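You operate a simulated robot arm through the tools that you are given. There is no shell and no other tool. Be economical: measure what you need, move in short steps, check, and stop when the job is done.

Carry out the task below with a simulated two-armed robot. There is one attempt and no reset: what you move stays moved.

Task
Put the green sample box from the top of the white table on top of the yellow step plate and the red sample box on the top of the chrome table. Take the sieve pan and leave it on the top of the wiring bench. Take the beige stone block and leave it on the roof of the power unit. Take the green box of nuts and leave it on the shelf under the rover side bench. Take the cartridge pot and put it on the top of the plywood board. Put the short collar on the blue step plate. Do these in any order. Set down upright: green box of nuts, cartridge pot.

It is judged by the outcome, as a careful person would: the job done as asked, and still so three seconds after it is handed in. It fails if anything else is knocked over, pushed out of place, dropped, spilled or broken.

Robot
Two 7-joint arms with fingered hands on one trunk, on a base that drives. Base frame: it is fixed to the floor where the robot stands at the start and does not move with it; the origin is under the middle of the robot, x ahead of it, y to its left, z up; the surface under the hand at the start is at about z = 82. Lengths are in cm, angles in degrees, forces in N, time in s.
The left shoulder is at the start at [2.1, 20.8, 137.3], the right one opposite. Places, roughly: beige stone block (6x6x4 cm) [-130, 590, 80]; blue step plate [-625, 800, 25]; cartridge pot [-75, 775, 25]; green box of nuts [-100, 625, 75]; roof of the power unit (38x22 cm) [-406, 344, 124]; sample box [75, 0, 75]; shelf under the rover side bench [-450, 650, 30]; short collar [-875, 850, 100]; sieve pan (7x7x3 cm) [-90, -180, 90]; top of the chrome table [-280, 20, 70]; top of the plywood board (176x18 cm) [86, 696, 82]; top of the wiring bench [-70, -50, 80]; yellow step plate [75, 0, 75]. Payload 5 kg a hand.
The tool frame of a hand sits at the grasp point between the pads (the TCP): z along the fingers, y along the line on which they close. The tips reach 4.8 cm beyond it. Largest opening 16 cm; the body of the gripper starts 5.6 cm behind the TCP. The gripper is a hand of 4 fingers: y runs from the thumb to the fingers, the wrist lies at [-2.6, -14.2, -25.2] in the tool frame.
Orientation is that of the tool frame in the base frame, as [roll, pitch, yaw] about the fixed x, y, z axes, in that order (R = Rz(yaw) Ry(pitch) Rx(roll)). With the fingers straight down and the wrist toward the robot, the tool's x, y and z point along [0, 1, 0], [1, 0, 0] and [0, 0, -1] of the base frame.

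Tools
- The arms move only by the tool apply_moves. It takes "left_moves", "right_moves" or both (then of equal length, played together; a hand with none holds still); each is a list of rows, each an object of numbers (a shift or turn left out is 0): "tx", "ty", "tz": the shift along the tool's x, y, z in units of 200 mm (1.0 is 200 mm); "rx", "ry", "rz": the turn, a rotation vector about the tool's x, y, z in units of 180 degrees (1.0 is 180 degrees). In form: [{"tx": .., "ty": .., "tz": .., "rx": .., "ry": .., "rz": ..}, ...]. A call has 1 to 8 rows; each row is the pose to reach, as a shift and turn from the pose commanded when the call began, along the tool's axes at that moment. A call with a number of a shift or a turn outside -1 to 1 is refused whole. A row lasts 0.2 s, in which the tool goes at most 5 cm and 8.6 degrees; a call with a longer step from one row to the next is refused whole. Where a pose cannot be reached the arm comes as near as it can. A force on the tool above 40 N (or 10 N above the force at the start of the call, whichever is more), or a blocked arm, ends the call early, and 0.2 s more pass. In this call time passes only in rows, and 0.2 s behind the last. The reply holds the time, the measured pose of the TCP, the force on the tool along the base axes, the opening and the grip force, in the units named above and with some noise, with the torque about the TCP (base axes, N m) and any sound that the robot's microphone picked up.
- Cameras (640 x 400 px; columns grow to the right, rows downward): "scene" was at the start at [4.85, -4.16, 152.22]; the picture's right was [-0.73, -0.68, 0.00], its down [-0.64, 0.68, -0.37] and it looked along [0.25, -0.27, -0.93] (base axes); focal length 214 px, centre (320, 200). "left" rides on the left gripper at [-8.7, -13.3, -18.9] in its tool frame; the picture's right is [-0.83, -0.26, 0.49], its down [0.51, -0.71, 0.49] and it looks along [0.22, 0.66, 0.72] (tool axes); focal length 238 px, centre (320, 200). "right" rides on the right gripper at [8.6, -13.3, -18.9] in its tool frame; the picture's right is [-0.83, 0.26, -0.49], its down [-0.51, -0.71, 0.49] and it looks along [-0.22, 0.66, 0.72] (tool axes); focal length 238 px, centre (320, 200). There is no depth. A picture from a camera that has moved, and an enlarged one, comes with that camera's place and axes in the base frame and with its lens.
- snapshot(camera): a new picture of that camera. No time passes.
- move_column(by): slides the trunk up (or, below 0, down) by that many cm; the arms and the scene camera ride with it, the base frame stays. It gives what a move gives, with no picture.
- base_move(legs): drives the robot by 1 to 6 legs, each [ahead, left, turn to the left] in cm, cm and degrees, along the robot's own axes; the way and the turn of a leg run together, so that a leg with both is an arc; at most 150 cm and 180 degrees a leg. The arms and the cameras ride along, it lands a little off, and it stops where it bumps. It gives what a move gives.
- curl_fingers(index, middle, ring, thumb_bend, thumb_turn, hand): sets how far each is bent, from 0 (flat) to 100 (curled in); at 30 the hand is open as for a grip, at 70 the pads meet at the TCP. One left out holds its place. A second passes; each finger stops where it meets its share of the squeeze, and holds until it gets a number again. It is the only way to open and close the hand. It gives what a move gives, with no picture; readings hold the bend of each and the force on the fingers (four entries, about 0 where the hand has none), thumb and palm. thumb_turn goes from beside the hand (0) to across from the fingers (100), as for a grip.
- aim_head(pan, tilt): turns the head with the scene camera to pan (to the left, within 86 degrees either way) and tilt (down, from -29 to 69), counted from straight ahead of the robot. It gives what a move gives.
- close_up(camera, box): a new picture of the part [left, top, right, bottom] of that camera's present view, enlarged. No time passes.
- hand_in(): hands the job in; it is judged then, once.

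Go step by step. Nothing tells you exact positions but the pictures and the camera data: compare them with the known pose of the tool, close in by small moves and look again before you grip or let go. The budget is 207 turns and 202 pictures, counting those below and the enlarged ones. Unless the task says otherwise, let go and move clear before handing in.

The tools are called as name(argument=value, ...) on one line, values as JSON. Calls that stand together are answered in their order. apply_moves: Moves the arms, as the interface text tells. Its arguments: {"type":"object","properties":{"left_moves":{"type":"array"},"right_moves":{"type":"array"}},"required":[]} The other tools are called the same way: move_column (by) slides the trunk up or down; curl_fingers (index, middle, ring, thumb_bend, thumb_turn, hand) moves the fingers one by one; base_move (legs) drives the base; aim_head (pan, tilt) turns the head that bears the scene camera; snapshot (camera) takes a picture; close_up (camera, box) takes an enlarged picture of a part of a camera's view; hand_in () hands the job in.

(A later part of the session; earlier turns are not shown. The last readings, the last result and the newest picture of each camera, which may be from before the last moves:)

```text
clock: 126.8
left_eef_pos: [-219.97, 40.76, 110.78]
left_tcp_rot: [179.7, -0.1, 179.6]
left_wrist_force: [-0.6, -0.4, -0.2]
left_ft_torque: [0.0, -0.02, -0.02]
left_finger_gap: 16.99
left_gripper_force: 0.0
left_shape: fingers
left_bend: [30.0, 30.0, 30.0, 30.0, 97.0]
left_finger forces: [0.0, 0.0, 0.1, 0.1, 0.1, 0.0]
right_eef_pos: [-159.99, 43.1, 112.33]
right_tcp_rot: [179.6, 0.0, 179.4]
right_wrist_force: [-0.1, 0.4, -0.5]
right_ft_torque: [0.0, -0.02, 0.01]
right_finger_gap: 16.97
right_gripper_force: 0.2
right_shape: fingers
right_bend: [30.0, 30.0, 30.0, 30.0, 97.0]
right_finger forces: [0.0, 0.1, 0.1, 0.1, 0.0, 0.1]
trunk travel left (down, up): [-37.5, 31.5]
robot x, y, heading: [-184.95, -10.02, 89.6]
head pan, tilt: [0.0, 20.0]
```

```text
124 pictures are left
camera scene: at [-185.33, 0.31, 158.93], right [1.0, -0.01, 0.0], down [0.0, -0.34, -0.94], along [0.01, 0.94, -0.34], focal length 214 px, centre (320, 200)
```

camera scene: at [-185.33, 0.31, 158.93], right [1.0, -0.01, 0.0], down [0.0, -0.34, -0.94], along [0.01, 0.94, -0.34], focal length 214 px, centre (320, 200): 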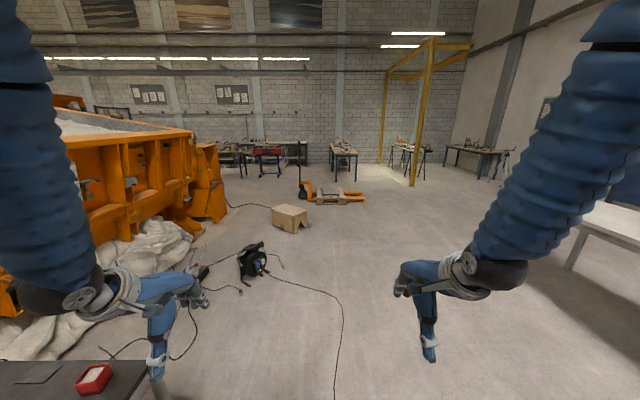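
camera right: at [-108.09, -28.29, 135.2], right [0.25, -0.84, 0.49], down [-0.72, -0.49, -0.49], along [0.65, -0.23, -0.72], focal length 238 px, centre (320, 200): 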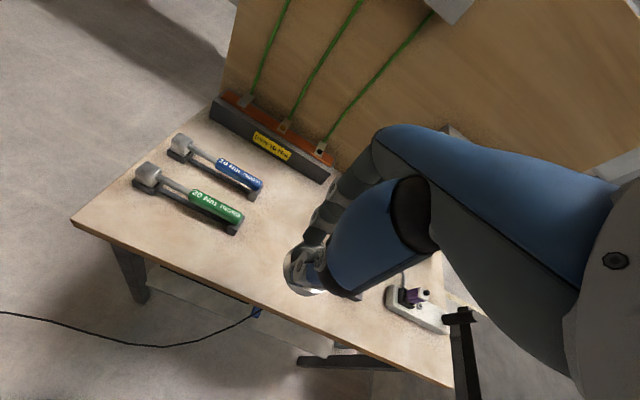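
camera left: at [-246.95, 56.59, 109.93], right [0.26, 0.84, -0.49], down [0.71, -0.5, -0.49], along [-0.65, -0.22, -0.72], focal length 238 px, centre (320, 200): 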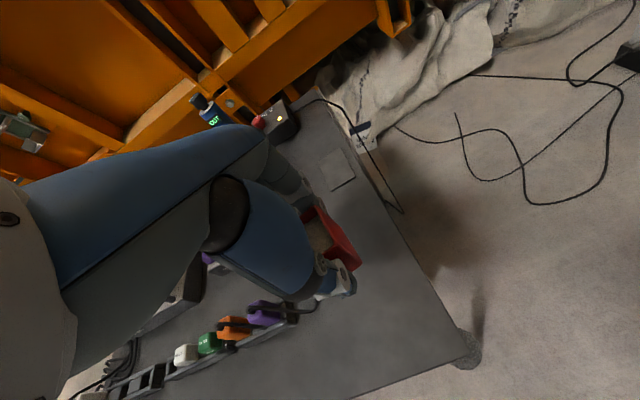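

The stone block and nuts should be on the bench seen end-on at about (-110,600), with a pallet jack before it. I drive forward and around to the right of the pallet.

base_move(legs=[[100, 0, 0], [90, -110, 0], [130, -30, 0], [120, 0, 0]])

aim_head(pan=15, tilt=22)

snapshot(camera="scene")

```text
clock: 150.7
left_eef_pos: [-79.36, 479.68, 110.75]
left_tcp_rot: [179.7, 0.0, -179.6]
left_wrist_force: [0.3, 0.4, -0.1]
left_ft_torque: [-0.02, 0.03, -0.02]
left_finger_gap: 17.0
left_gripper_force: 0.0
left_shape: fingers
left_bend: [30.0, 30.0, 30.0, 30.0, 97.0]
left_finger forces: [0.0, 0.0, 0.0, 0.1, 0.0, 0.0]
right_eef_pos: [-19.49, 483.14, 112.37]
right_tcp_rot: [179.6, -0.1, -179.5]
right_wrist_force: [-1.3, -0.1, 0.2]
right_ft_torque: [-0.03, 0.02, 0.01]
right_finger_gap: 17.0
right_gripper_force: 0.0
right_shape: fingers
right_bend: [30.0, 30.0, 30.0, 30.0, 97.0]
right_finger forces: [0.0, 0.0, 0.1, 0.0, 0.0, 0.1]
trunk travel left (down, up): [-37.5, 31.5]
robot x, y, heading: [-44.09, 429.38, 90.2]
head pan, tilt: [0.0, 20.0]
```

```text
clock: 151.4
left_eef_pos: [-79.56, 479.73, 110.78]
left_tcp_rot: [179.7, 0.2, -179.5]
left_wrist_force: [0.0, -0.7, 0.1]
left_ft_torque: [-0.02, -0.02, 0.02]
left_finger_gap: 17.02
left_gripper_force: 0.0
left_shape: fingers
left_bend: [30.0, 30.0, 30.0, 30.0, 97.0]
left_finger forces: [0.1, 0.0, 0.1, 0.0, 0.0, 0.1]
right_eef_pos: [-19.44, 483.01, 112.34]
right_tcp_rot: [179.6, 0.1, -179.6]
right_wrist_force: [-0.4, -0.7, -0.5]
right_ft_torque: [0.05, 0.06, 0.01]
right_finger_gap: 16.97
right_gripper_force: 0.1
right_shape: fingers
right_bend: [30.0, 30.0, 30.0, 30.0, 97.0]
right_finger forces: [0.0, 0.0, 0.1, 0.0, 0.0, 0.1]
trunk travel left (down, up): [-37.5, 31.5]
robot x, y, heading: [-43.95, 429.37, 90.2]
head pan, tilt: [15.0, 22.0]
```

```text
123 pictures are left
camera scene: at [-46.48, 439.45, 158.62], right [0.96, 0.26, 0.0], down [0.1, -0.36, -0.93], along [-0.25, 0.89, -0.37], focal length 214 px, centre (320, 200)
```

scene: 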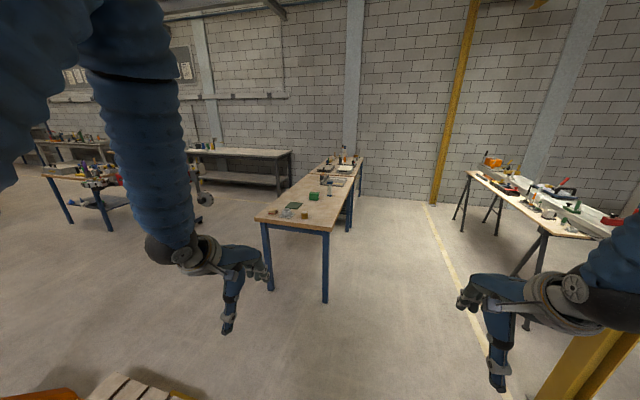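

The target bench is ahead, with small items near its end. I zoom in on it and on the trestle board to the right.

close_up(camera="scene", box=[240, 145, 380, 245])

close_up(camera="scene", box=[430, 130, 640, 290])

```text
4.00 times, centred on (310, 195) of scene
camera zoom: at [-46.48, 439.45, 158.62], right [0.96, 0.26, 0.0], down [0.1, -0.36, -0.93], along [-0.25, 0.89, -0.37], focal length 858 px, centre (360, 220)
```

zoom: 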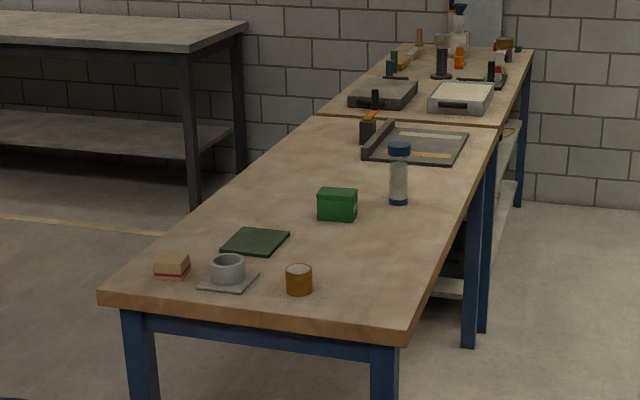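

```text
2.50 times, centred on (535, 210) of scene
camera zoom: at [-46.48, 439.45, 158.62], right [0.96, 0.26, 0.0], down [0.1, -0.36, -0.93], along [-0.25, 0.89, -0.37], focal length 536 px, centre (-218, 175)
```

zoom: 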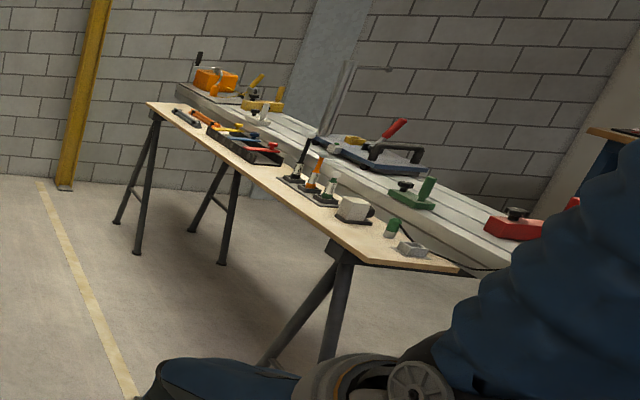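

Stone block is at about (-130,589), green box of nuts about (-106,631) on the same bench. I drive to the bench's near end.

base_move(legs=[[98, 0, 0], [0, 46, 0]])

aim_head(pan=15, tilt=48)

snapshot(camera="scene")

snapshot(camera="left")

```text
clock: 158.9
left_eef_pos: [-126.44, 578.14, 110.73]
left_tcp_rot: [179.7, 0.2, -179.8]
left_wrist_force: [0.1, -0.3, -0.4]
left_ft_torque: [0.01, -0.01, 0.01]
left_finger_gap: 16.99
left_gripper_force: 0.0
left_shape: fingers
left_bend: [30.0, 30.0, 30.0, 30.0, 97.0]
left_finger forces: [0.0, 0.0, 0.1, 0.0, 0.0, 0.1]
right_eef_pos: [-66.43, 581.16, 112.29]
right_tcp_rot: [179.6, 0.0, -179.9]
right_wrist_force: [0.3, -0.3, 0.6]
right_ft_torque: [0.03, 0.0, -0.02]
right_finger_gap: 16.97
right_gripper_force: 0.1
right_shape: fingers
right_bend: [30.0, 30.0, 30.0, 30.0, 97.0]
right_finger forces: [0.0, 0.0, 0.0, 0.1, 0.0, 0.0]
trunk travel left (down, up): [-37.5, 31.5]
robot x, y, heading: [-91.08, 527.85, 90.4]
head pan, tilt: [15.0, 22.0]
```

```text
clock: 159.8
left_eef_pos: [-126.38, 578.07, 110.87]
left_tcp_rot: [179.6, 0.0, -179.8]
left_wrist_force: [-0.7, -0.4, 0.5]
left_ft_torque: [0.01, 0.0, -0.03]
left_finger_gap: 16.99
left_gripper_force: 0.1
left_shape: fingers
left_bend: [30.0, 30.0, 30.0, 30.0, 97.0]
left_finger forces: [0.0, 0.1, 0.0, 0.1, 0.0, 0.0]
right_eef_pos: [-66.26, 581.22, 112.37]
right_tcp_rot: [179.6, 0.0, -179.9]
right_wrist_force: [-0.5, -0.2, -0.4]
right_ft_torque: [-0.03, -0.02, 0.0]
right_finger_gap: 16.96
right_gripper_force: 0.1
right_shape: fingers
right_bend: [30.0, 30.0, 30.0, 30.0, 97.0]
right_finger forces: [0.0, 0.0, 0.1, 0.0, 0.1, 0.0]
trunk travel left (down, up): [-37.5, 31.5]
robot x, y, heading: [-91.18, 527.78, 90.3]
head pan, tilt: [15.0, 48.0]
```

```text
120 pictures are left
camera scene: at [-93.17, 536.36, 154.66], right [0.96, 0.26, 0.0], down [0.19, -0.72, -0.67], along [-0.18, 0.65, -0.74], focal length 214 px, centre (320, 200)
```

scene: 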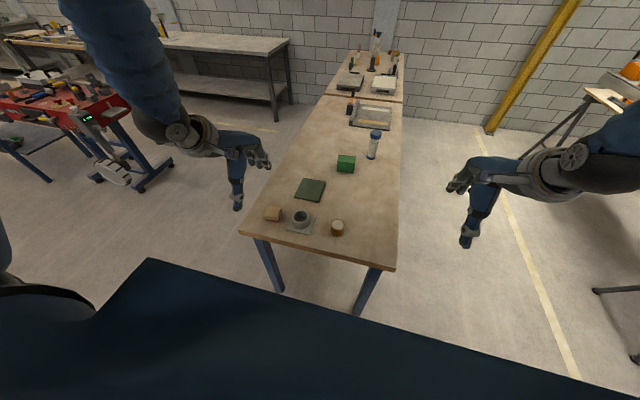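

```text
119 pictures are left
camera left: at [-117.65, 564.64, 129.7], right [0.84, -0.25, -0.49], down [-0.5, -0.71, -0.5], along [-0.22, 0.66, -0.72], focal length 238 px, centre (320, 200)
```

left: 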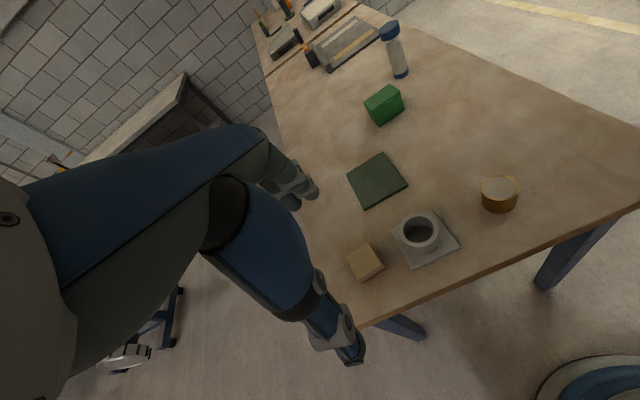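

Stone top centre is about (-128,586.5), top z≈84. I zoom to see its orientation and clearance to the tray.

close_up(camera="left", box=[300, 160, 480, 320])

close_up(camera="scene", box=[230, 140, 370, 250])

```text
2.50 times, centred on (390, 240) of left
camera zoom: at [-117.65, 564.64, 129.7], right [0.84, -0.25, -0.49], down [-0.5, -0.71, -0.5], along [-0.22, 0.66, -0.72], focal length 596 px, centre (145, 100)
```

zoom: 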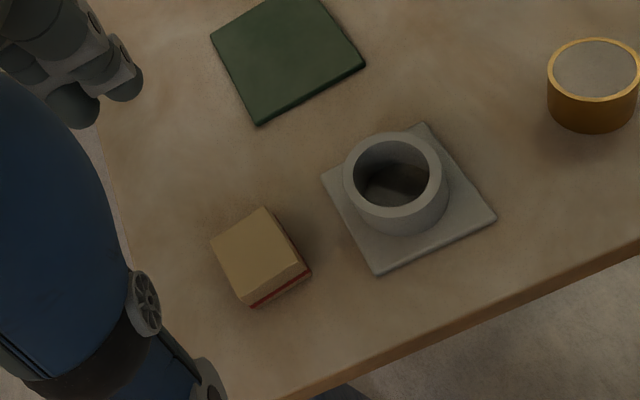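

```text
3.64 times, centred on (300, 195) of scene
camera zoom: at [-93.17, 536.36, 154.66], right [0.96, 0.26, 0.0], down [0.19, -0.72, -0.67], along [-0.18, 0.65, -0.74], focal length 780 px, centre (393, 218)
```

zoom: 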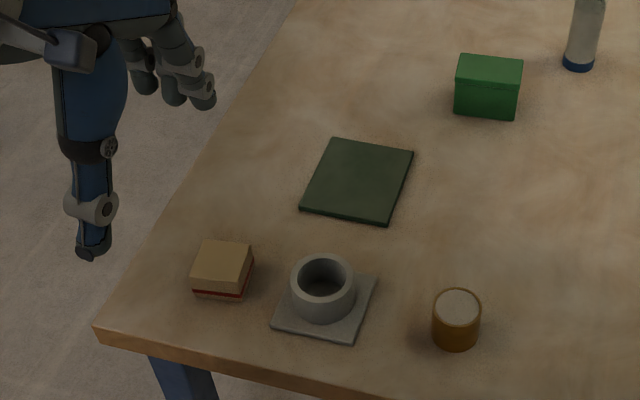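

The stone is aligned with the hand, centre about (-127.6,586.2). I move above it.

apply_moves(left_moves=[{"tx": 0.01, "ty": 0.1, "tz": 0.1}, {"tx": 0.03, "ty": 0.22, "tz": 0.22}, {"tx": 0.05, "ty": 0.34, "tz": 0.36}, {"tx": 0.05, "ty": 0.405, "tz": 0.52}, {"tx": 0.05, "ty": 0.405, "tz": 0.68}, {"tx": 0.05, "ty": 0.405, "tz": 0.79}])

close_up(camera="left", box=[220, 150, 460, 380])

close_up(camera="scene", box=[230, 140, 370, 250])

```text
clock: 161.2
left_eef_pos: [-127.49, 586.42, 95.02]
left_tcp_rot: [179.5, 0.0, -180.0]
left_wrist_force: [-0.6, 0.2, -0.4]
left_ft_torque: [-0.07, -0.04, 0.01]
left_finger_gap: 16.99
left_gripper_force: 0.0
left_shape: fingers
left_bend: [30.0, 30.0, 30.0, 30.0, 97.0]
left_finger forces: [0.1, 0.0, 0.0, 0.0, 0.0, 0.0]
right_eef_pos: [-66.41, 581.35, 112.23]
right_tcp_rot: [179.6, 0.0, -179.7]
right_wrist_force: [0.7, 0.4, -0.2]
right_ft_torque: [-0.04, -0.01, 0.03]
right_finger_gap: 16.97
right_gripper_force: 0.0
right_shape: fingers
right_bend: [30.0, 30.0, 30.0, 30.0, 97.0]
right_finger forces: [0.1, 0.0, 0.1, 0.1, 0.0, 0.0]
trunk travel left (down, up): [-37.5, 31.5]
robot x, y, heading: [-90.94, 527.57, 90.2]
head pan, tilt: [15.0, 48.0]
```

```text
1.74 times, centred on (340, 265) of left
camera zoom: at [-118.76, 573.02, 113.9], right [0.84, -0.25, -0.49], down [-0.5, -0.71, -0.5], along [-0.22, 0.66, -0.72], focal length 414 px, centre (285, 87)
```

zoom: 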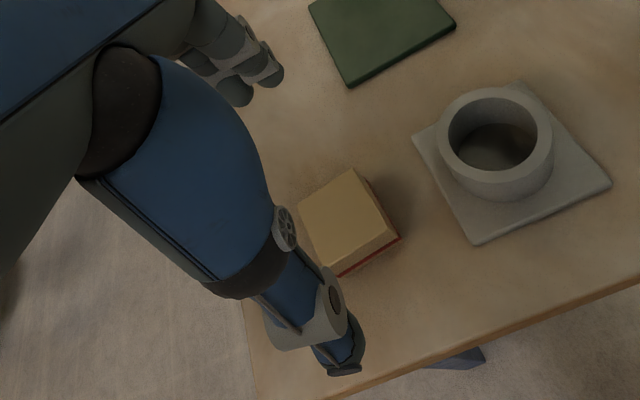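

```text
3.64 times, centred on (300, 195) of scene
camera zoom: at [-93.24, 536.44, 154.65], right [0.96, 0.26, 0.0], down [0.2, -0.72, -0.67], along [-0.18, 0.64, -0.74], focal length 780 px, centre (393, 218)
```

zoom: 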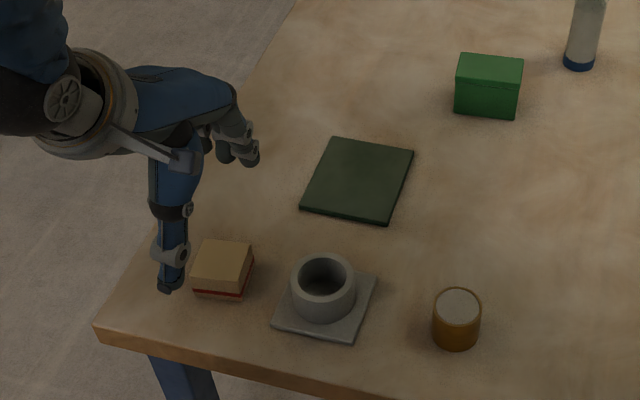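

Small correction then lower to grasp height.

apply_moves(left_moves=[{"tx": -0.025, "ty": -0.04, "tz": 0.12}, {"tx": -0.025, "ty": -0.04, "tz": 0.25}, {"tx": -0.025, "ty": -0.04, "tz": 0.34}, {"tx": -0.025, "ty": -0.04, "tz": 0.39}, {"tx": -0.025, "ty": -0.04, "tz": 0.42}])

close_up(camera="left", box=[220, 150, 460, 380])

```text
clock: 162.4
left_eef_pos: [-126.89, 585.52, 86.7]
left_tcp_rot: [179.6, 0.2, -179.7]
left_wrist_force: [0.6, 0.6, 0.7]
left_ft_torque: [0.0, 0.03, -0.01]
left_finger_gap: 17.02
left_gripper_force: 0.1
left_shape: fingers
left_bend: [30.0, 30.0, 30.0, 30.0, 97.0]
left_finger forces: [0.0, 0.1, 0.0, 0.0, 0.0, 0.0]
right_eef_pos: [-66.37, 581.1, 112.37]
right_tcp_rot: [179.6, 0.0, -179.9]
right_wrist_force: [0.6, -0.3, 0.1]
right_ft_torque: [-0.02, 0.01, -0.03]
right_finger_gap: 16.98
right_gripper_force: 0.0
right_shape: fingers
right_bend: [30.0, 30.0, 30.0, 30.0, 97.0]
right_finger forces: [0.0, 0.1, 0.0, 0.0, 0.1, 0.0]
trunk travel left (down, up): [-37.5, 31.5]
robot x, y, heading: [-91.3, 527.86, 90.2]
head pan, tilt: [15.0, 48.0]
```

```text
1.74 times, centred on (340, 265) of left
camera zoom: at [-118.2, 572.12, 105.56], right [0.84, -0.25, -0.49], down [-0.5, -0.71, -0.5], along [-0.22, 0.66, -0.72], focal length 414 px, centre (285, 87)
```

zoom: 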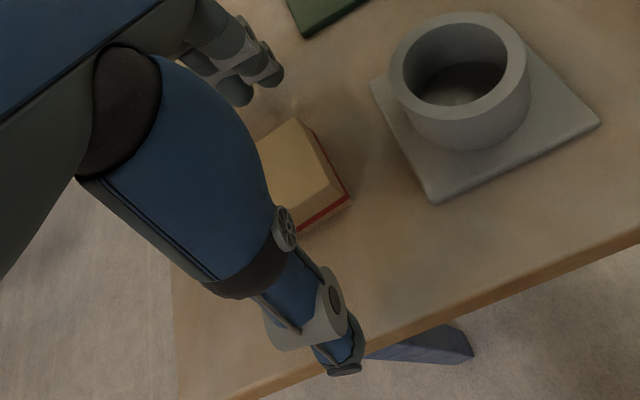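

Good straddle. I close on the stone.

curl_fingers(hand="left", index=70, middle=70, ring=45, thumb_bend=70)

apply_moves(left_moves=[{"tz": -0.04}, {"tz": -0.1}, {"tz": -0.2}, {"tz": -0.35}, {"tz": -0.5}])

close_up(camera="left", box=[220, 150, 460, 380])

close_up(camera="scene", box=[230, 110, 410, 250])

```text
clock: 163.4
left_eef_pos: [-126.88, 585.43, 86.72]
left_tcp_rot: [179.6, 0.1, -179.8]
left_wrist_force: [-1.1, 0.0, -0.1]
left_ft_torque: [-0.1, 0.07, -0.03]
left_finger_gap: 6.36
left_gripper_force: 21.8
left_shape: fingers
left_bend: [57.0, 60.0, 45.0, 60.0, 96.0]
left_finger forces: [11.6, 9.9, 0.0, 0.0, 21.5, 0.0]
right_eef_pos: [-66.42, 581.2, 112.22]
right_tcp_rot: [179.6, 0.0, -179.9]
right_wrist_force: [0.7, 0.3, 0.7]
right_ft_torque: [0.0, 0.02, -0.01]
right_finger_gap: 16.98
right_gripper_force: 0.1
right_shape: fingers
right_bend: [30.0, 30.0, 30.0, 30.0, 97.0]
right_finger forces: [0.0, 0.0, 0.0, 0.1, 0.1, 0.1]
trunk travel left (down, up): [-37.5, 31.5]
robot x, y, heading: [-91.13, 527.95, 90.3]
head pan, tilt: [15.0, 48.0]
```

```text
clock: 164.6
left_eef_pos: [-126.94, 585.25, 96.64]
left_tcp_rot: [179.6, -0.1, -179.9]
left_wrist_force: [0.6, -3.2, -3.5]
left_ft_torque: [0.13, -0.01, 0.01]
left_finger_gap: 6.4
left_gripper_force: 20.5
left_shape: fingers
left_bend: [57.0, 61.0, 45.0, 60.0, 96.0]
left_finger forces: [11.9, 8.8, 0.0, 0.0, 21.0, 0.0]
right_eef_pos: [-66.33, 581.11, 112.45]
right_tcp_rot: [179.6, 0.0, -179.8]
right_wrist_force: [0.4, -0.4, -0.7]
right_ft_torque: [0.01, 0.01, 0.04]
right_finger_gap: 16.97
right_gripper_force: 0.1
right_shape: fingers
right_bend: [30.0, 30.0, 30.0, 30.0, 97.0]
right_finger forces: [0.0, 0.0, 0.1, 0.0, 0.0, 0.0]
trunk travel left (down, up): [-37.5, 31.5]
robot x, y, heading: [-91.1, 528.0, 90.5]
head pan, tilt: [15.0, 48.0]
```

```text
1.74 times, centred on (340, 265) of left
camera zoom: at [-118.16, 571.95, 115.63], right [0.84, -0.25, -0.49], down [-0.5, -0.71, -0.5], along [-0.22, 0.66, -0.72], focal length 414 px, centre (285, 87)
```

zoom: 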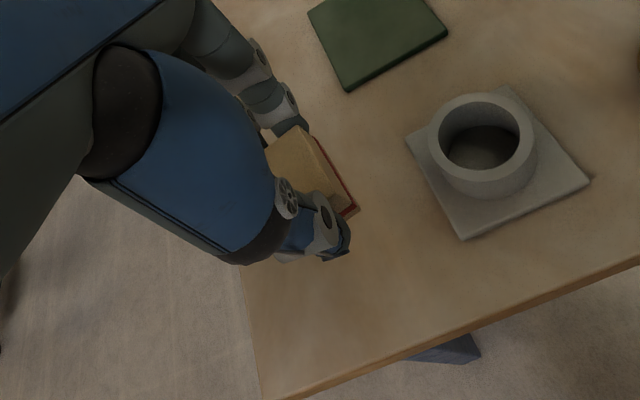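

```text
2.86 times, centred on (320, 180) of scene
camera zoom: at [-93.19, 536.28, 154.66], right [0.96, 0.26, 0.0], down [0.2, -0.72, -0.67], along [-0.18, 0.65, -0.74], focal length 613 px, centre (320, 257)
```

zoom: 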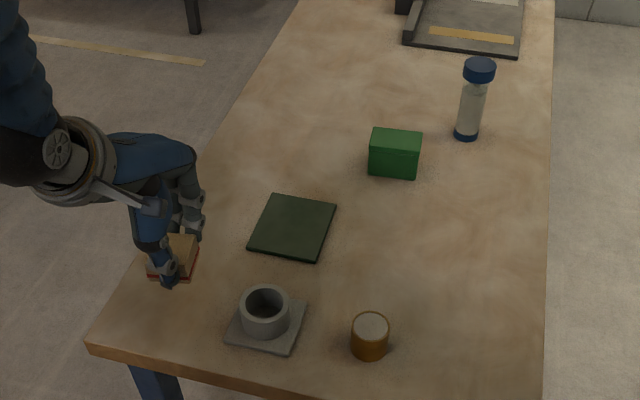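

Stone is held. I raise it, back away and go around to the bench's right side to fetch the green box of nuts with the right hand.

apply_moves(left_moves=[{"tz": -0.2}, {"tz": -0.4, "ty": -0.1}, {"tz": -0.6, "ty": -0.25}, {"tz": -0.7, "ty": -0.4}])

base_move(legs=[[-15, 0, 0], [0, -76, 0], [92, 0, 0], [0, 0, 90]])

aim_head(pan=-10, tilt=42)

snapshot(camera="scene")

snapshot(camera="right")

```text
clock: 165.6
left_eef_pos: [-126.87, 577.18, 110.68]
left_tcp_rot: [179.5, 0.2, -179.8]
left_wrist_force: [-0.1, -0.8, -3.3]
left_ft_torque: [0.05, 0.01, 0.02]
left_finger_gap: 6.39
left_gripper_force: 20.5
left_shape: fingers
left_bend: [57.0, 61.0, 45.0, 60.0, 96.0]
left_finger forces: [11.8, 8.9, 0.1, 0.1, 20.8, 0.0]
right_eef_pos: [-66.25, 581.02, 112.37]
right_tcp_rot: [179.6, 0.0, -179.8]
right_wrist_force: [0.1, -0.9, 1.0]
right_ft_torque: [0.07, 0.0, -0.05]
right_finger_gap: 16.97
right_gripper_force: 0.2
right_shape: fingers
right_bend: [30.0, 30.0, 30.0, 30.0, 97.0]
right_finger forces: [0.0, 0.1, 0.0, 0.0, 0.0, 0.0]
trunk travel left (down, up): [-37.5, 31.5]
robot x, y, heading: [-90.68, 527.46, 89.9]
head pan, tilt: [15.0, 48.0]
```

```text
clock: 179.0
left_eef_pos: [-64.67, 569.32, 110.45]
left_tcp_rot: [179.6, 0.0, -89.9]
left_wrist_force: [0.4, -0.5, -3.4]
left_ft_torque: [0.0, 0.01, -0.01]
left_finger_gap: 6.36
left_gripper_force: 19.5
left_shape: fingers
left_bend: [57.0, 61.0, 45.0, 60.0, 96.0]
left_finger forces: [11.2, 8.5, 0.0, 0.0, 19.8, 0.1]
right_eef_pos: [-68.42, 629.88, 112.4]
right_tcp_rot: [179.6, 0.1, -89.9]
right_wrist_force: [-0.7, 0.4, -0.8]
right_ft_torque: [0.01, 0.02, 0.01]
right_finger_gap: 16.97
right_gripper_force: 0.0
right_shape: fingers
right_bend: [30.0, 30.0, 30.0, 30.0, 97.0]
right_finger forces: [0.1, 0.1, 0.0, 0.0, 0.1, 0.1]
trunk travel left (down, up): [-37.5, 31.5]
robot x, y, heading: [-14.91, 604.77, -180.1]
head pan, tilt: [15.0, 48.0]
```

```text
clock: 179.9
left_eef_pos: [-64.72, 569.4, 110.57]
left_tcp_rot: [179.6, 0.1, -90.1]
left_wrist_force: [-0.2, 0.1, -2.0]
left_ft_torque: [0.03, -0.02, -0.04]
left_finger_gap: 6.31
left_gripper_force: 19.6
left_shape: fingers
left_bend: [57.0, 61.0, 45.0, 60.0, 96.0]
left_finger forces: [11.3, 8.5, 0.1, 0.0, 19.9, 0.0]
right_eef_pos: [-68.48, 629.78, 112.31]
right_tcp_rot: [179.6, 0.0, -90.0]
right_wrist_force: [-0.5, -0.5, -0.3]
right_ft_torque: [0.0, 0.04, 0.02]
right_finger_gap: 16.98
right_gripper_force: 0.0
right_shape: fingers
right_bend: [30.0, 30.0, 30.0, 30.0, 97.0]
right_finger forces: [0.0, 0.0, 0.0, 0.0, 0.1, 0.1]
trunk travel left (down, up): [-37.5, 31.5]
robot x, y, heading: [-14.71, 605.16, -180.2]
head pan, tilt: [-10.0, 42.0]
```

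```text
111 pictures are left
camera scene: at [-24.44, 606.42, 155.5], right [0.17, 0.98, 0.0], down [0.66, -0.12, -0.74], along [-0.73, 0.13, -0.67], focal length 214 px, centre (320, 200)
```

scene: 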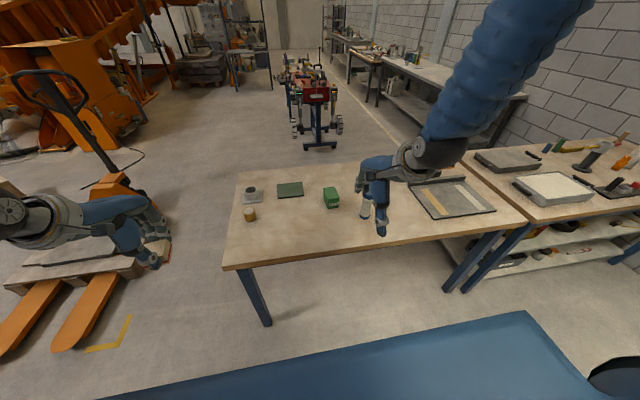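

```text
110 pictures are left
camera right: at [-55.09, 621.28, 131.2], right [-0.26, 0.83, 0.49], down [0.71, 0.51, -0.5], along [-0.66, 0.22, -0.72], focal length 238 px, centre (320, 200)
```

right: 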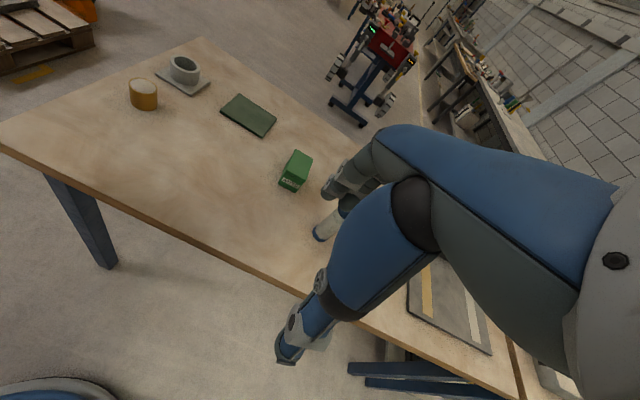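

Green box of nuts is at about (-105,625.5), long side along x (~9 cm). I move closer and bring the right hand above it.

base_move(legs=[[13, 0, 0]])

apply_moves(right_moves=[{"ty": 0.2, "tx": 0.03}, {"ty": 0.4, "tx": 0.07}, {"ty": 0.6, "tx": 0.11, "tz": 0.1}, {"ty": 0.8, "tx": 0.15, "tz": 0.2}, {"ty": 1.0, "tx": 0.2, "tz": 0.3}, {"ty": 1.0, "tx": 0.2, "tz": 0.45}])

close_up(camera="right", box=[180, 130, 400, 350])

close_up(camera="scene", box=[260, 150, 420, 260])

```text
clock: 181.1
left_eef_pos: [-77.71, 569.36, 110.61]
left_tcp_rot: [179.7, 0.1, -89.8]
left_wrist_force: [-1.3, 0.4, -2.5]
left_ft_torque: [0.01, -0.03, -0.06]
left_finger_gap: 6.33
left_gripper_force: 19.1
left_shape: fingers
left_bend: [57.0, 61.0, 45.0, 60.0, 96.0]
left_finger forces: [11.4, 8.7, 0.0, 0.0, 20.0, 0.0]
right_eef_pos: [-81.42, 629.82, 112.2]
right_tcp_rot: [179.8, 0.0, -90.0]
right_wrist_force: [-0.9, 0.4, -0.1]
right_ft_torque: [0.0, -0.05, -0.02]
right_finger_gap: 17.0
right_gripper_force: 0.2
right_shape: fingers
right_bend: [30.0, 30.0, 30.0, 30.0, 97.0]
right_finger forces: [0.0, 0.0, 0.0, 0.1, 0.0, 0.1]
trunk travel left (down, up): [-37.5, 31.5]
robot x, y, heading: [-28.03, 605.11, -180.1]
head pan, tilt: [-10.0, 42.0]
```

```text
clock: 182.5
left_eef_pos: [-77.73, 569.44, 110.75]
left_tcp_rot: [179.7, 0.0, -90.0]
left_wrist_force: [0.1, -0.2, -2.8]
left_ft_torque: [-0.01, -0.02, 0.01]
left_finger_gap: 6.36
left_gripper_force: 20.2
left_shape: fingers
left_bend: [57.0, 61.0, 45.0, 60.0, 96.0]
left_finger forces: [11.4, 8.7, 0.0, 0.0, 20.0, 0.1]
right_eef_pos: [-101.62, 626.02, 103.43]
right_tcp_rot: [179.5, -0.1, -90.0]
right_wrist_force: [-0.7, -0.1, 1.8]
right_ft_torque: [-0.07, -0.05, 0.02]
right_finger_gap: 17.01
right_gripper_force: 0.1
right_shape: fingers
right_bend: [30.0, 30.0, 30.0, 30.0, 97.0]
right_finger forces: [0.1, 0.1, 0.2, 0.0, 0.0, 0.0]
trunk travel left (down, up): [-37.5, 31.5]
robot x, y, heading: [-27.79, 605.11, -180.2]
head pan, tilt: [-10.0, 42.0]
```

```text
1.82 times, centred on (290, 240) of right
camera zoom: at [-88.17, 617.38, 122.32], right [-0.25, 0.83, 0.49], down [0.7, 0.51, -0.5], along [-0.66, 0.22, -0.72], focal length 433 px, centre (374, 127)
```

zoom: 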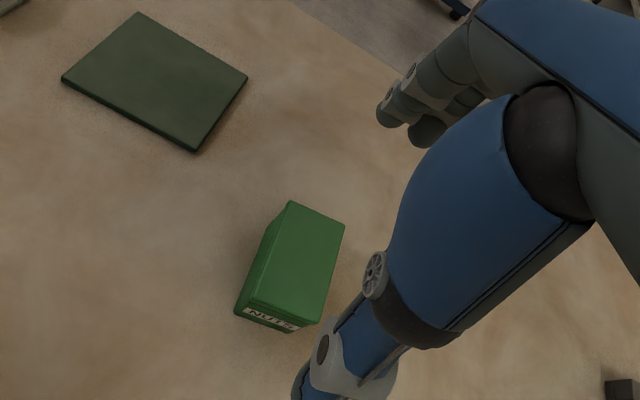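

```text
3.64 times, centred on (340, 205) of scene
camera zoom: at [-37.48, 606.5, 155.5], right [0.17, 0.98, 0.0], down [0.66, -0.12, -0.74], along [-0.73, 0.13, -0.67], focal length 780 px, centre (247, 182)
```

zoom: 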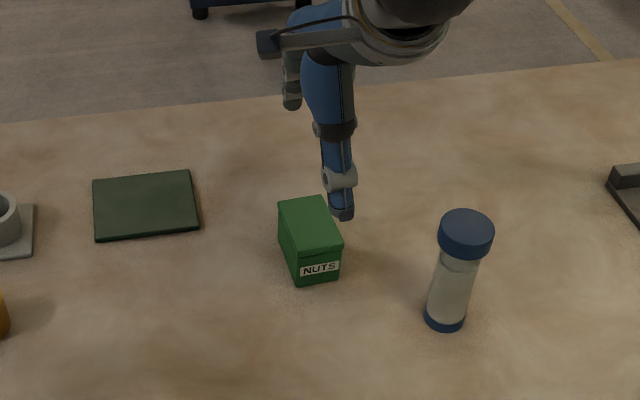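

Estimates agree: box centre (-104,626.4), aligned. I lower around it.

apply_moves(right_moves=[{"tx": -0.02, "ty": 0.06, "tz": 0.05}, {"tx": -0.02, "ty": 0.12, "tz": 0.2}, {"tx": -0.02, "ty": 0.12, "tz": 0.4}, {"tx": -0.02, "ty": 0.12, "tz": 0.58}, {"tx": -0.02, "ty": 0.12, "tz": 0.72}, {"tx": -0.02, "ty": 0.12, "tz": 0.79}, {"tx": -0.02, "ty": 0.12, "tz": 0.825}])

close_up(camera="right", box=[180, 130, 400, 350])

close_up(camera="scene", box=[260, 150, 420, 260])

```text
clock: 184.1
left_eef_pos: [-77.79, 569.37, 110.55]
left_tcp_rot: [179.6, 0.1, -89.8]
left_wrist_force: [0.0, 0.2, -3.5]
left_ft_torque: [0.04, -0.01, 0.01]
left_finger_gap: 6.34
left_gripper_force: 20.2
left_shape: fingers
left_bend: [57.0, 61.0, 45.0, 60.0, 96.0]
left_finger forces: [11.3, 8.7, 0.0, 0.1, 20.1, 0.1]
right_eef_pos: [-104.04, 626.34, 86.96]
right_tcp_rot: [179.6, 0.0, -89.9]
right_wrist_force: [-0.7, 0.3, -0.5]
right_ft_torque: [0.01, -0.05, 0.0]
right_finger_gap: 17.01
right_gripper_force: 0.0
right_shape: fingers
right_bend: [30.0, 30.0, 30.0, 30.0, 97.0]
right_finger forces: [0.0, 0.0, 0.1, 0.0, 0.1, 0.1]
trunk travel left (down, up): [-37.5, 31.5]
robot x, y, heading: [-28.05, 604.93, -180.0]
head pan, tilt: [-10.0, 42.0]
```

```text
1.82 times, centred on (290, 240) of right
camera zoom: at [-90.67, 617.66, 105.83], right [-0.26, 0.83, 0.49], down [0.71, 0.51, -0.5], along [-0.66, 0.22, -0.72], focal length 433 px, centre (374, 127)
```

zoom: 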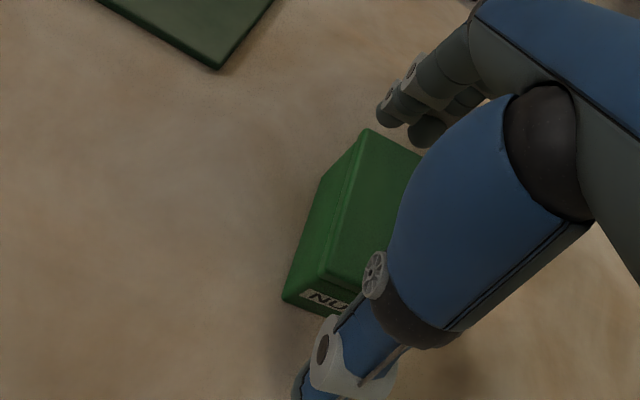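

```text
3.64 times, centred on (340, 205) of scene
camera zoom: at [-37.49, 606.41, 155.5], right [0.17, 0.98, 0.0], down [0.66, -0.12, -0.74], along [-0.73, 0.13, -0.67], focal length 780 px, centre (247, 182)
```

zoom: 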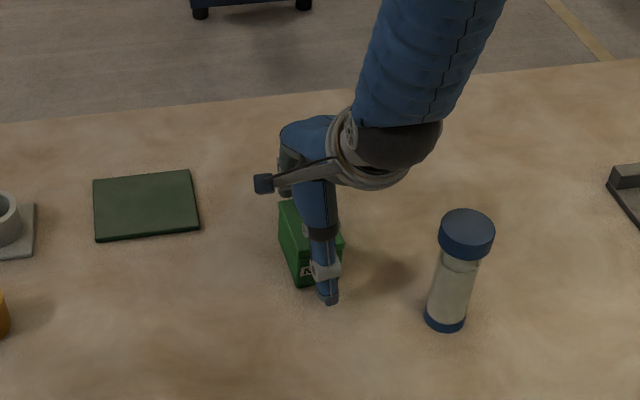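

Box lies between the thumb and fingers. I close and lift.

curl_fingers(hand="right", index=70, middle=70, ring=40, thumb_bend=70)

apply_moves(right_moves=[{"tz": -0.04}, {"tz": -0.1}, {"tz": -0.2}, {"tz": -0.35}, {"tz": -0.5}])

close_up(camera="right", box=[180, 130, 400, 350])

close_up(camera="scene", box=[260, 150, 420, 260])

```text
clock: 185.1
left_eef_pos: [-77.8, 569.46, 110.61]
left_tcp_rot: [179.7, 0.1, -89.9]
left_wrist_force: [-0.4, 0.7, -3.1]
left_ft_torque: [0.01, 0.0, -0.03]
left_finger_gap: 6.35
left_gripper_force: 19.6
left_shape: fingers
left_bend: [57.0, 61.0, 45.0, 60.0, 96.0]
left_finger forces: [11.2, 8.8, 0.1, 0.0, 20.0, 0.0]
right_eef_pos: [-103.87, 626.28, 86.93]
right_tcp_rot: [179.6, 0.0, -90.0]
right_wrist_force: [0.8, 1.2, -0.3]
right_ft_torque: [0.02, 0.07, 0.02]
right_finger_gap: 9.61
right_gripper_force: 29.7
right_shape: fingers
right_bend: [44.0, 49.0, 40.0, 59.0, 96.0]
right_finger forces: [17.2, 12.7, 0.1, 0.0, 30.1, 0.0]
trunk travel left (down, up): [-37.5, 31.5]
robot x, y, heading: [-27.91, 604.86, -180.1]
head pan, tilt: [-10.0, 42.0]
```

```text
clock: 186.3
left_eef_pos: [-77.68, 569.35, 110.48]
left_tcp_rot: [179.7, 0.1, -89.9]
left_wrist_force: [-0.1, -0.7, -2.3]
left_ft_torque: [0.02, 0.01, 0.01]
left_finger_gap: 6.33
left_gripper_force: 20.2
left_shape: fingers
left_bend: [57.0, 61.0, 45.0, 60.0, 96.0]
left_finger forces: [11.3, 8.8, 0.0, 0.0, 20.0, 0.0]
right_eef_pos: [-103.76, 626.16, 97.09]
right_tcp_rot: [179.7, 0.0, -90.0]
right_wrist_force: [2.2, -0.7, -4.7]
right_ft_torque: [0.06, 0.17, -0.01]
right_finger_gap: 9.62
right_gripper_force: 29.7
right_shape: fingers
right_bend: [44.0, 49.0, 40.0, 59.0, 96.0]
right_finger forces: [17.4, 12.5, 0.1, 0.0, 30.0, 0.0]
trunk travel left (down, up): [-37.5, 31.5]
robot x, y, heading: [-28.37, 605.02, -179.8]
head pan, tilt: [-10.0, 42.0]
```

```text
1.82 times, centred on (290, 240) of right
camera zoom: at [-90.46, 617.55, 115.89], right [-0.26, 0.83, 0.49], down [0.71, 0.51, -0.49], along [-0.66, 0.22, -0.72], focal length 433 px, centre (374, 127)
```

zoom: 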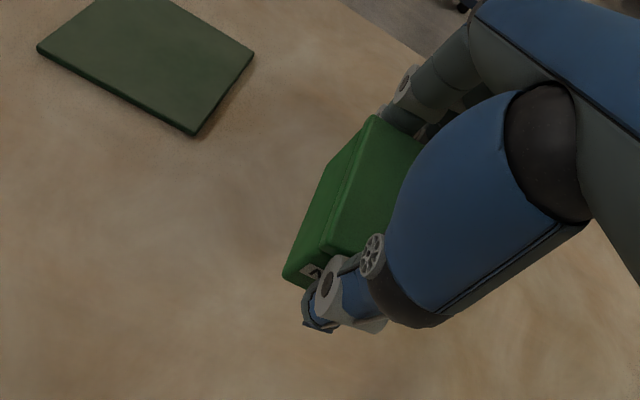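

```text
3.64 times, centred on (340, 205) of scene
camera zoom: at [-37.39, 606.39, 155.51], right [0.17, 0.98, 0.0], down [0.66, -0.12, -0.74], along [-0.73, 0.13, -0.67], focal length 780 px, centre (247, 182)
```

zoom: 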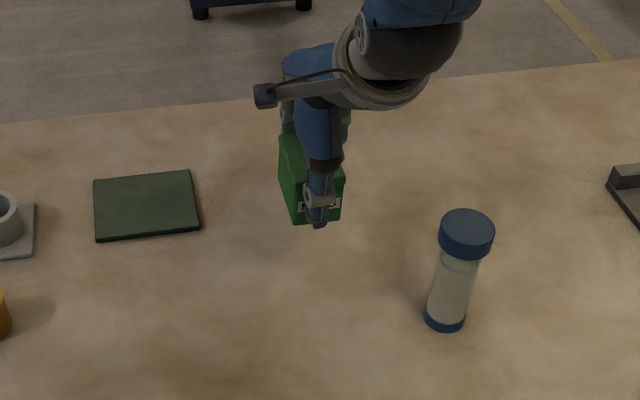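

Box of nuts held firmly. I retract it, then drive out and look along the lane between the bench end and the pallet.

apply_moves(right_moves=[{"tz": -0.2}, {"tz": -0.4}, {"tz": -0.6, "ty": -0.05}, {"tz": -0.7, "ty": -0.2}, {"tz": -0.75, "ty": -0.4}, {"tz": -0.75, "ty": -0.6}, {"tz": -0.75, "ty": -0.8}, {"tz": -0.75, "ty": -1.0}])

base_move(legs=[[-15, 0, 0], [0, 69, 0]])

aim_head(pan=10, tilt=35)

snapshot(camera="scene")

```text
clock: 188.1
left_eef_pos: [-77.42, 569.38, 110.6]
left_tcp_rot: [179.5, 0.0, -89.9]
left_wrist_force: [1.5, -0.7, -2.5]
left_ft_torque: [0.04, 0.07, 0.02]
left_finger_gap: 6.35
left_gripper_force: 20.3
left_shape: fingers
left_bend: [57.0, 61.0, 45.0, 60.0, 96.0]
left_finger forces: [11.3, 8.6, 0.0, 0.0, 20.0, 0.0]
right_eef_pos: [-83.77, 626.19, 111.99]
right_tcp_rot: [179.6, 0.1, -90.0]
right_wrist_force: [0.3, -0.4, -0.6]
right_ft_torque: [0.02, 0.02, 0.02]
right_finger_gap: 9.58
right_gripper_force: 30.1
right_shape: fingers
right_bend: [44.0, 49.0, 40.0, 59.0, 96.0]
right_finger forces: [17.3, 12.1, 0.1, 0.0, 29.4, 0.0]
trunk travel left (down, up): [-37.5, 31.5]
robot x, y, heading: [-27.95, 605.4, -180.0]
head pan, tilt: [-10.0, 42.0]
```

```text
clock: 192.9
left_eef_pos: [-61.85, 499.77, 110.5]
left_tcp_rot: [179.7, 0.0, -89.3]
left_wrist_force: [-0.3, -0.2, -2.5]
left_ft_torque: [0.05, -0.02, -0.01]
left_finger_gap: 6.34
left_gripper_force: 19.9
left_shape: fingers
left_bend: [57.0, 61.0, 45.0, 60.0, 96.0]
left_finger forces: [11.5, 8.7, 0.0, 0.0, 20.1, 0.0]
right_eef_pos: [-68.71, 556.6, 111.87]
right_tcp_rot: [179.5, -0.1, -89.3]
right_wrist_force: [0.0, -1.1, -2.6]
right_ft_torque: [0.05, 0.01, -0.03]
right_finger_gap: 9.61
right_gripper_force: 30.1
right_shape: fingers
right_bend: [44.0, 49.0, 40.0, 59.0, 96.0]
right_finger forces: [17.4, 12.2, 0.0, 0.0, 29.3, 0.0]
trunk travel left (down, up): [-37.5, 31.5]
robot x, y, heading: [-12.73, 535.94, -179.3]
head pan, tilt: [-10.0, 42.0]
```

```text
clock: 193.7
left_eef_pos: [-61.85, 499.8, 110.59]
left_tcp_rot: [179.6, 0.0, -89.2]
left_wrist_force: [-0.2, 0.0, -3.4]
left_ft_torque: [-0.03, 0.03, -0.01]
left_finger_gap: 6.33
left_gripper_force: 20.9
left_shape: fingers
left_bend: [57.0, 61.0, 45.0, 60.0, 96.0]
left_finger forces: [11.5, 8.6, 0.0, 0.1, 20.1, 0.0]
right_eef_pos: [-68.75, 556.62, 111.88]
right_tcp_rot: [179.7, -0.1, -89.2]
right_wrist_force: [-0.1, 0.8, -2.1]
right_ft_torque: [0.01, -0.05, -0.01]
right_finger_gap: 9.59
right_gripper_force: 29.3
right_shape: fingers
right_bend: [44.0, 49.0, 40.0, 59.0, 96.0]
right_finger forces: [17.4, 12.2, 0.0, 0.0, 29.4, 0.0]
trunk travel left (down, up): [-37.5, 31.5]
robot x, y, heading: [-12.48, 536.26, -179.0]
head pan, tilt: [10.0, 35.0]
```

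```text
103 pictures are left
camera scene: at [-22.42, 534.45, 156.55], right [-0.19, 0.98, 0.0], down [0.56, 0.11, -0.82], along [-0.8, -0.15, -0.57], focal length 214 px, centre (320, 200)
```

scene: 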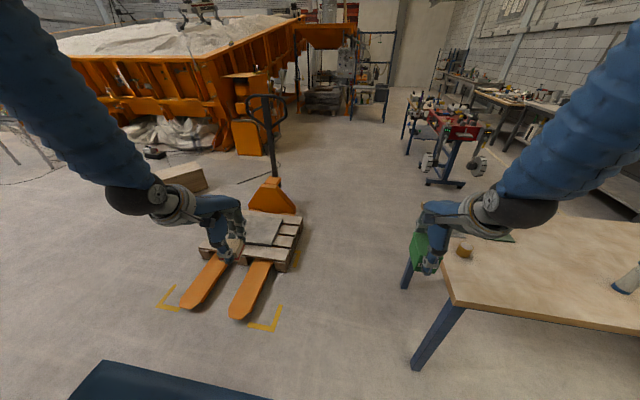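

The lane is ~90 cm wide (pallet edge y≈488, bench y≈578). I correct heading and drive through along y≈534.

base_move(legs=[[0, 0, -0.8], [120, 0, 0], [120, 0, 0]])

aim_head(pan=-30, tilt=22)

snapshot(camera="scene")

aim_head(pan=35, tilt=22)

snapshot(camera="scene")

```text
clock: 205.8
left_eef_pos: [-302.12, 500.35, 110.63]
left_tcp_rot: [179.5, 0.1, -89.8]
left_wrist_force: [-0.7, -0.7, -2.4]
left_ft_torque: [-0.02, -0.05, 0.02]
left_finger_gap: 6.33
left_gripper_force: 20.3
left_shape: fingers
left_bend: [57.0, 61.0, 45.0, 60.0, 96.0]
left_finger forces: [11.4, 8.7, 0.0, 0.0, 20.1, 0.0]
right_eef_pos: [-308.3, 557.15, 111.71]
right_tcp_rot: [179.7, 0.0, -89.8]
right_wrist_force: [-0.3, 0.2, -1.7]
right_ft_torque: [0.0, -0.07, 0.0]
right_finger_gap: 9.6
right_gripper_force: 29.4
right_shape: fingers
right_bend: [44.0, 49.0, 40.0, 59.0, 96.0]
right_finger forces: [17.3, 12.0, 0.2, 0.0, 29.4, 0.0]
trunk travel left (down, up): [-37.5, 31.5]
robot x, y, heading: [-252.32, 536.02, -179.8]
head pan, tilt: [10.0, 35.0]
```

```text
clock: 206.9
left_eef_pos: [-302.1, 500.31, 110.5]
left_tcp_rot: [179.7, 0.2, -89.8]
left_wrist_force: [-0.8, -0.2, -3.1]
left_ft_torque: [0.0, -0.01, 0.03]
left_finger_gap: 6.34
left_gripper_force: 19.8
left_shape: fingers
left_bend: [57.0, 61.0, 45.0, 60.0, 96.0]
left_finger forces: [11.4, 8.6, 0.0, 0.0, 20.0, 0.1]
right_eef_pos: [-308.26, 557.17, 111.82]
right_tcp_rot: [179.8, 0.0, -90.0]
right_wrist_force: [0.1, 0.3, -1.0]
right_ft_torque: [0.02, -0.02, -0.06]
right_finger_gap: 9.63
right_gripper_force: 29.4
right_shape: fingers
right_bend: [44.0, 49.0, 40.0, 59.0, 96.0]
right_finger forces: [17.3, 12.0, 0.1, 0.0, 29.4, 0.1]
trunk travel left (down, up): [-37.5, 31.5]
robot x, y, heading: [-252.41, 536.02, -179.8]
head pan, tilt: [-30.0, 22.0]
```

```text
102 pictures are left
camera scene: at [-261.63, 540.59, 158.61], right [0.5, 0.87, 0.0], down [0.33, -0.19, -0.93], along [-0.8, 0.46, -0.38], focal length 214 px, centre (320, 200)
```

scene: 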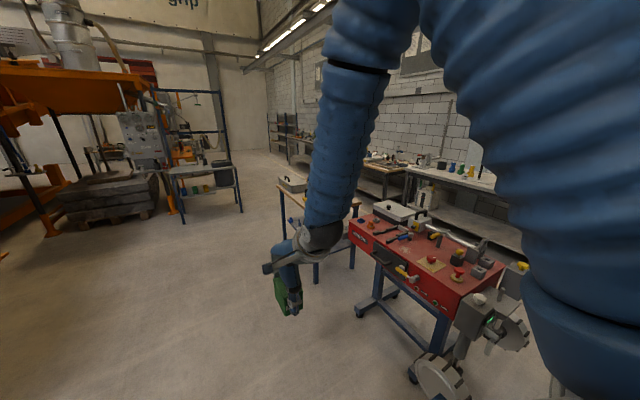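

```text
clock: 208.2
left_eef_pos: [-302.12, 500.25, 110.55]
left_tcp_rot: [179.7, 0.0, -89.9]
left_wrist_force: [0.4, -0.7, -2.5]
left_ft_torque: [0.02, 0.0, -0.02]
left_finger_gap: 6.31
left_gripper_force: 19.9
left_shape: fingers
left_bend: [57.0, 61.0, 45.0, 60.0, 96.0]
left_finger forces: [11.4, 8.8, 0.0, 0.1, 20.1, 0.0]
right_eef_pos: [-308.24, 557.16, 111.84]
right_tcp_rot: [179.6, 0.0, -89.9]
right_wrist_force: [0.0, -0.4, -2.9]
right_ft_torque: [-0.01, -0.01, 0.01]
right_finger_gap: 9.59
right_gripper_force: 29.7
right_shape: fingers
right_bend: [44.0, 49.0, 40.0, 59.0, 96.0]
right_finger forces: [17.4, 12.0, 0.0, 0.0, 29.3, 0.0]
trunk travel left (down, up): [-37.5, 31.5]
robot x, y, heading: [-252.28, 535.59, -179.9]
head pan, tilt: [35.0, 22.0]
```

```text
101 pictures are left
camera scene: at [-261.17, 530.64, 158.61], right [-0.57, 0.82, 0.0], down [0.31, 0.22, -0.93], along [-0.76, -0.53, -0.38], focal length 214 px, centre (320, 200)
```

scene: 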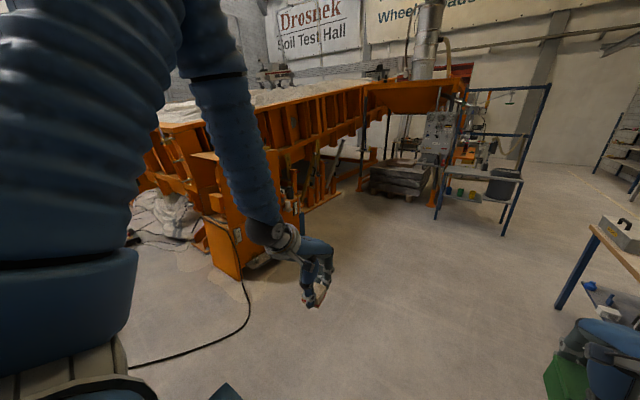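

The rover side bench (wood top, blue legs, lower shelf) starts around (-489,617). I drive in front of it and turn to face it.

base_move(legs=[[110, 0, 0], [90, 0, 0], [0, 0, -90]])

aim_head(pan=0, tilt=35)

snapshot(camera="scene")

```text
clock: 222.1
left_eef_pos: [-488.1, 585.39, 110.46]
left_tcp_rot: [179.5, 0.0, 179.3]
left_wrist_force: [0.3, 0.2, -3.3]
left_ft_torque: [0.0, -0.01, 0.01]
left_finger_gap: 6.32
left_gripper_force: 19.1
left_shape: fingers
left_bend: [57.0, 61.0, 45.0, 61.0, 96.0]
left_finger forces: [11.0, 8.4, 0.0, 0.0, 19.3, 0.0]
right_eef_pos: [-431.04, 590.97, 111.81]
right_tcp_rot: [179.7, -0.1, 179.5]
right_wrist_force: [0.1, -0.2, -3.2]
right_ft_torque: [-0.01, 0.0, 0.02]
right_finger_gap: 9.55
right_gripper_force: 28.1
right_shape: fingers
right_bend: [44.0, 49.0, 40.0, 59.0, 96.0]
right_finger forces: [16.9, 11.5, 0.0, 0.0, 28.3, 0.1]
trunk travel left (down, up): [-37.5, 31.5]
robot x, y, heading: [-452.42, 535.11, 89.5]
head pan, tilt: [35.0, 22.0]
```

```text
clock: 223.1
left_eef_pos: [-488.07, 585.45, 110.55]
left_tcp_rot: [179.6, 0.1, 179.4]
left_wrist_force: [0.1, 0.3, -2.2]
left_ft_torque: [0.02, -0.04, 0.01]
left_finger_gap: 6.3
left_gripper_force: 19.4
left_shape: fingers
left_bend: [57.0, 61.0, 45.0, 61.0, 96.0]
left_finger forces: [10.9, 8.4, 0.0, 0.0, 19.3, 0.1]
right_eef_pos: [-431.19, 590.9, 111.7]
right_tcp_rot: [179.7, 0.0, 179.4]
right_wrist_force: [0.2, 0.1, -2.3]
right_ft_torque: [-0.01, -0.03, -0.04]
right_finger_gap: 9.55
right_gripper_force: 28.6
right_shape: fingers
right_bend: [44.0, 49.0, 40.0, 59.0, 96.0]
right_finger forces: [16.9, 11.5, 0.1, 0.0, 28.4, 0.0]
trunk travel left (down, up): [-37.5, 31.5]
robot x, y, heading: [-452.81, 535.33, 89.3]
head pan, tilt: [0.0, 35.0]
```

```text
100 pictures are left
camera scene: at [-452.88, 545.19, 156.55], right [1.0, -0.01, 0.0], down [-0.01, -0.57, -0.82], along [0.01, 0.82, -0.57], focal length 214 px, centre (320, 200)
```

scene: 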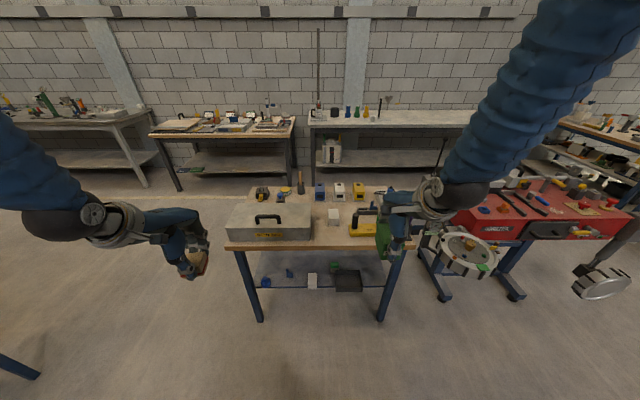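

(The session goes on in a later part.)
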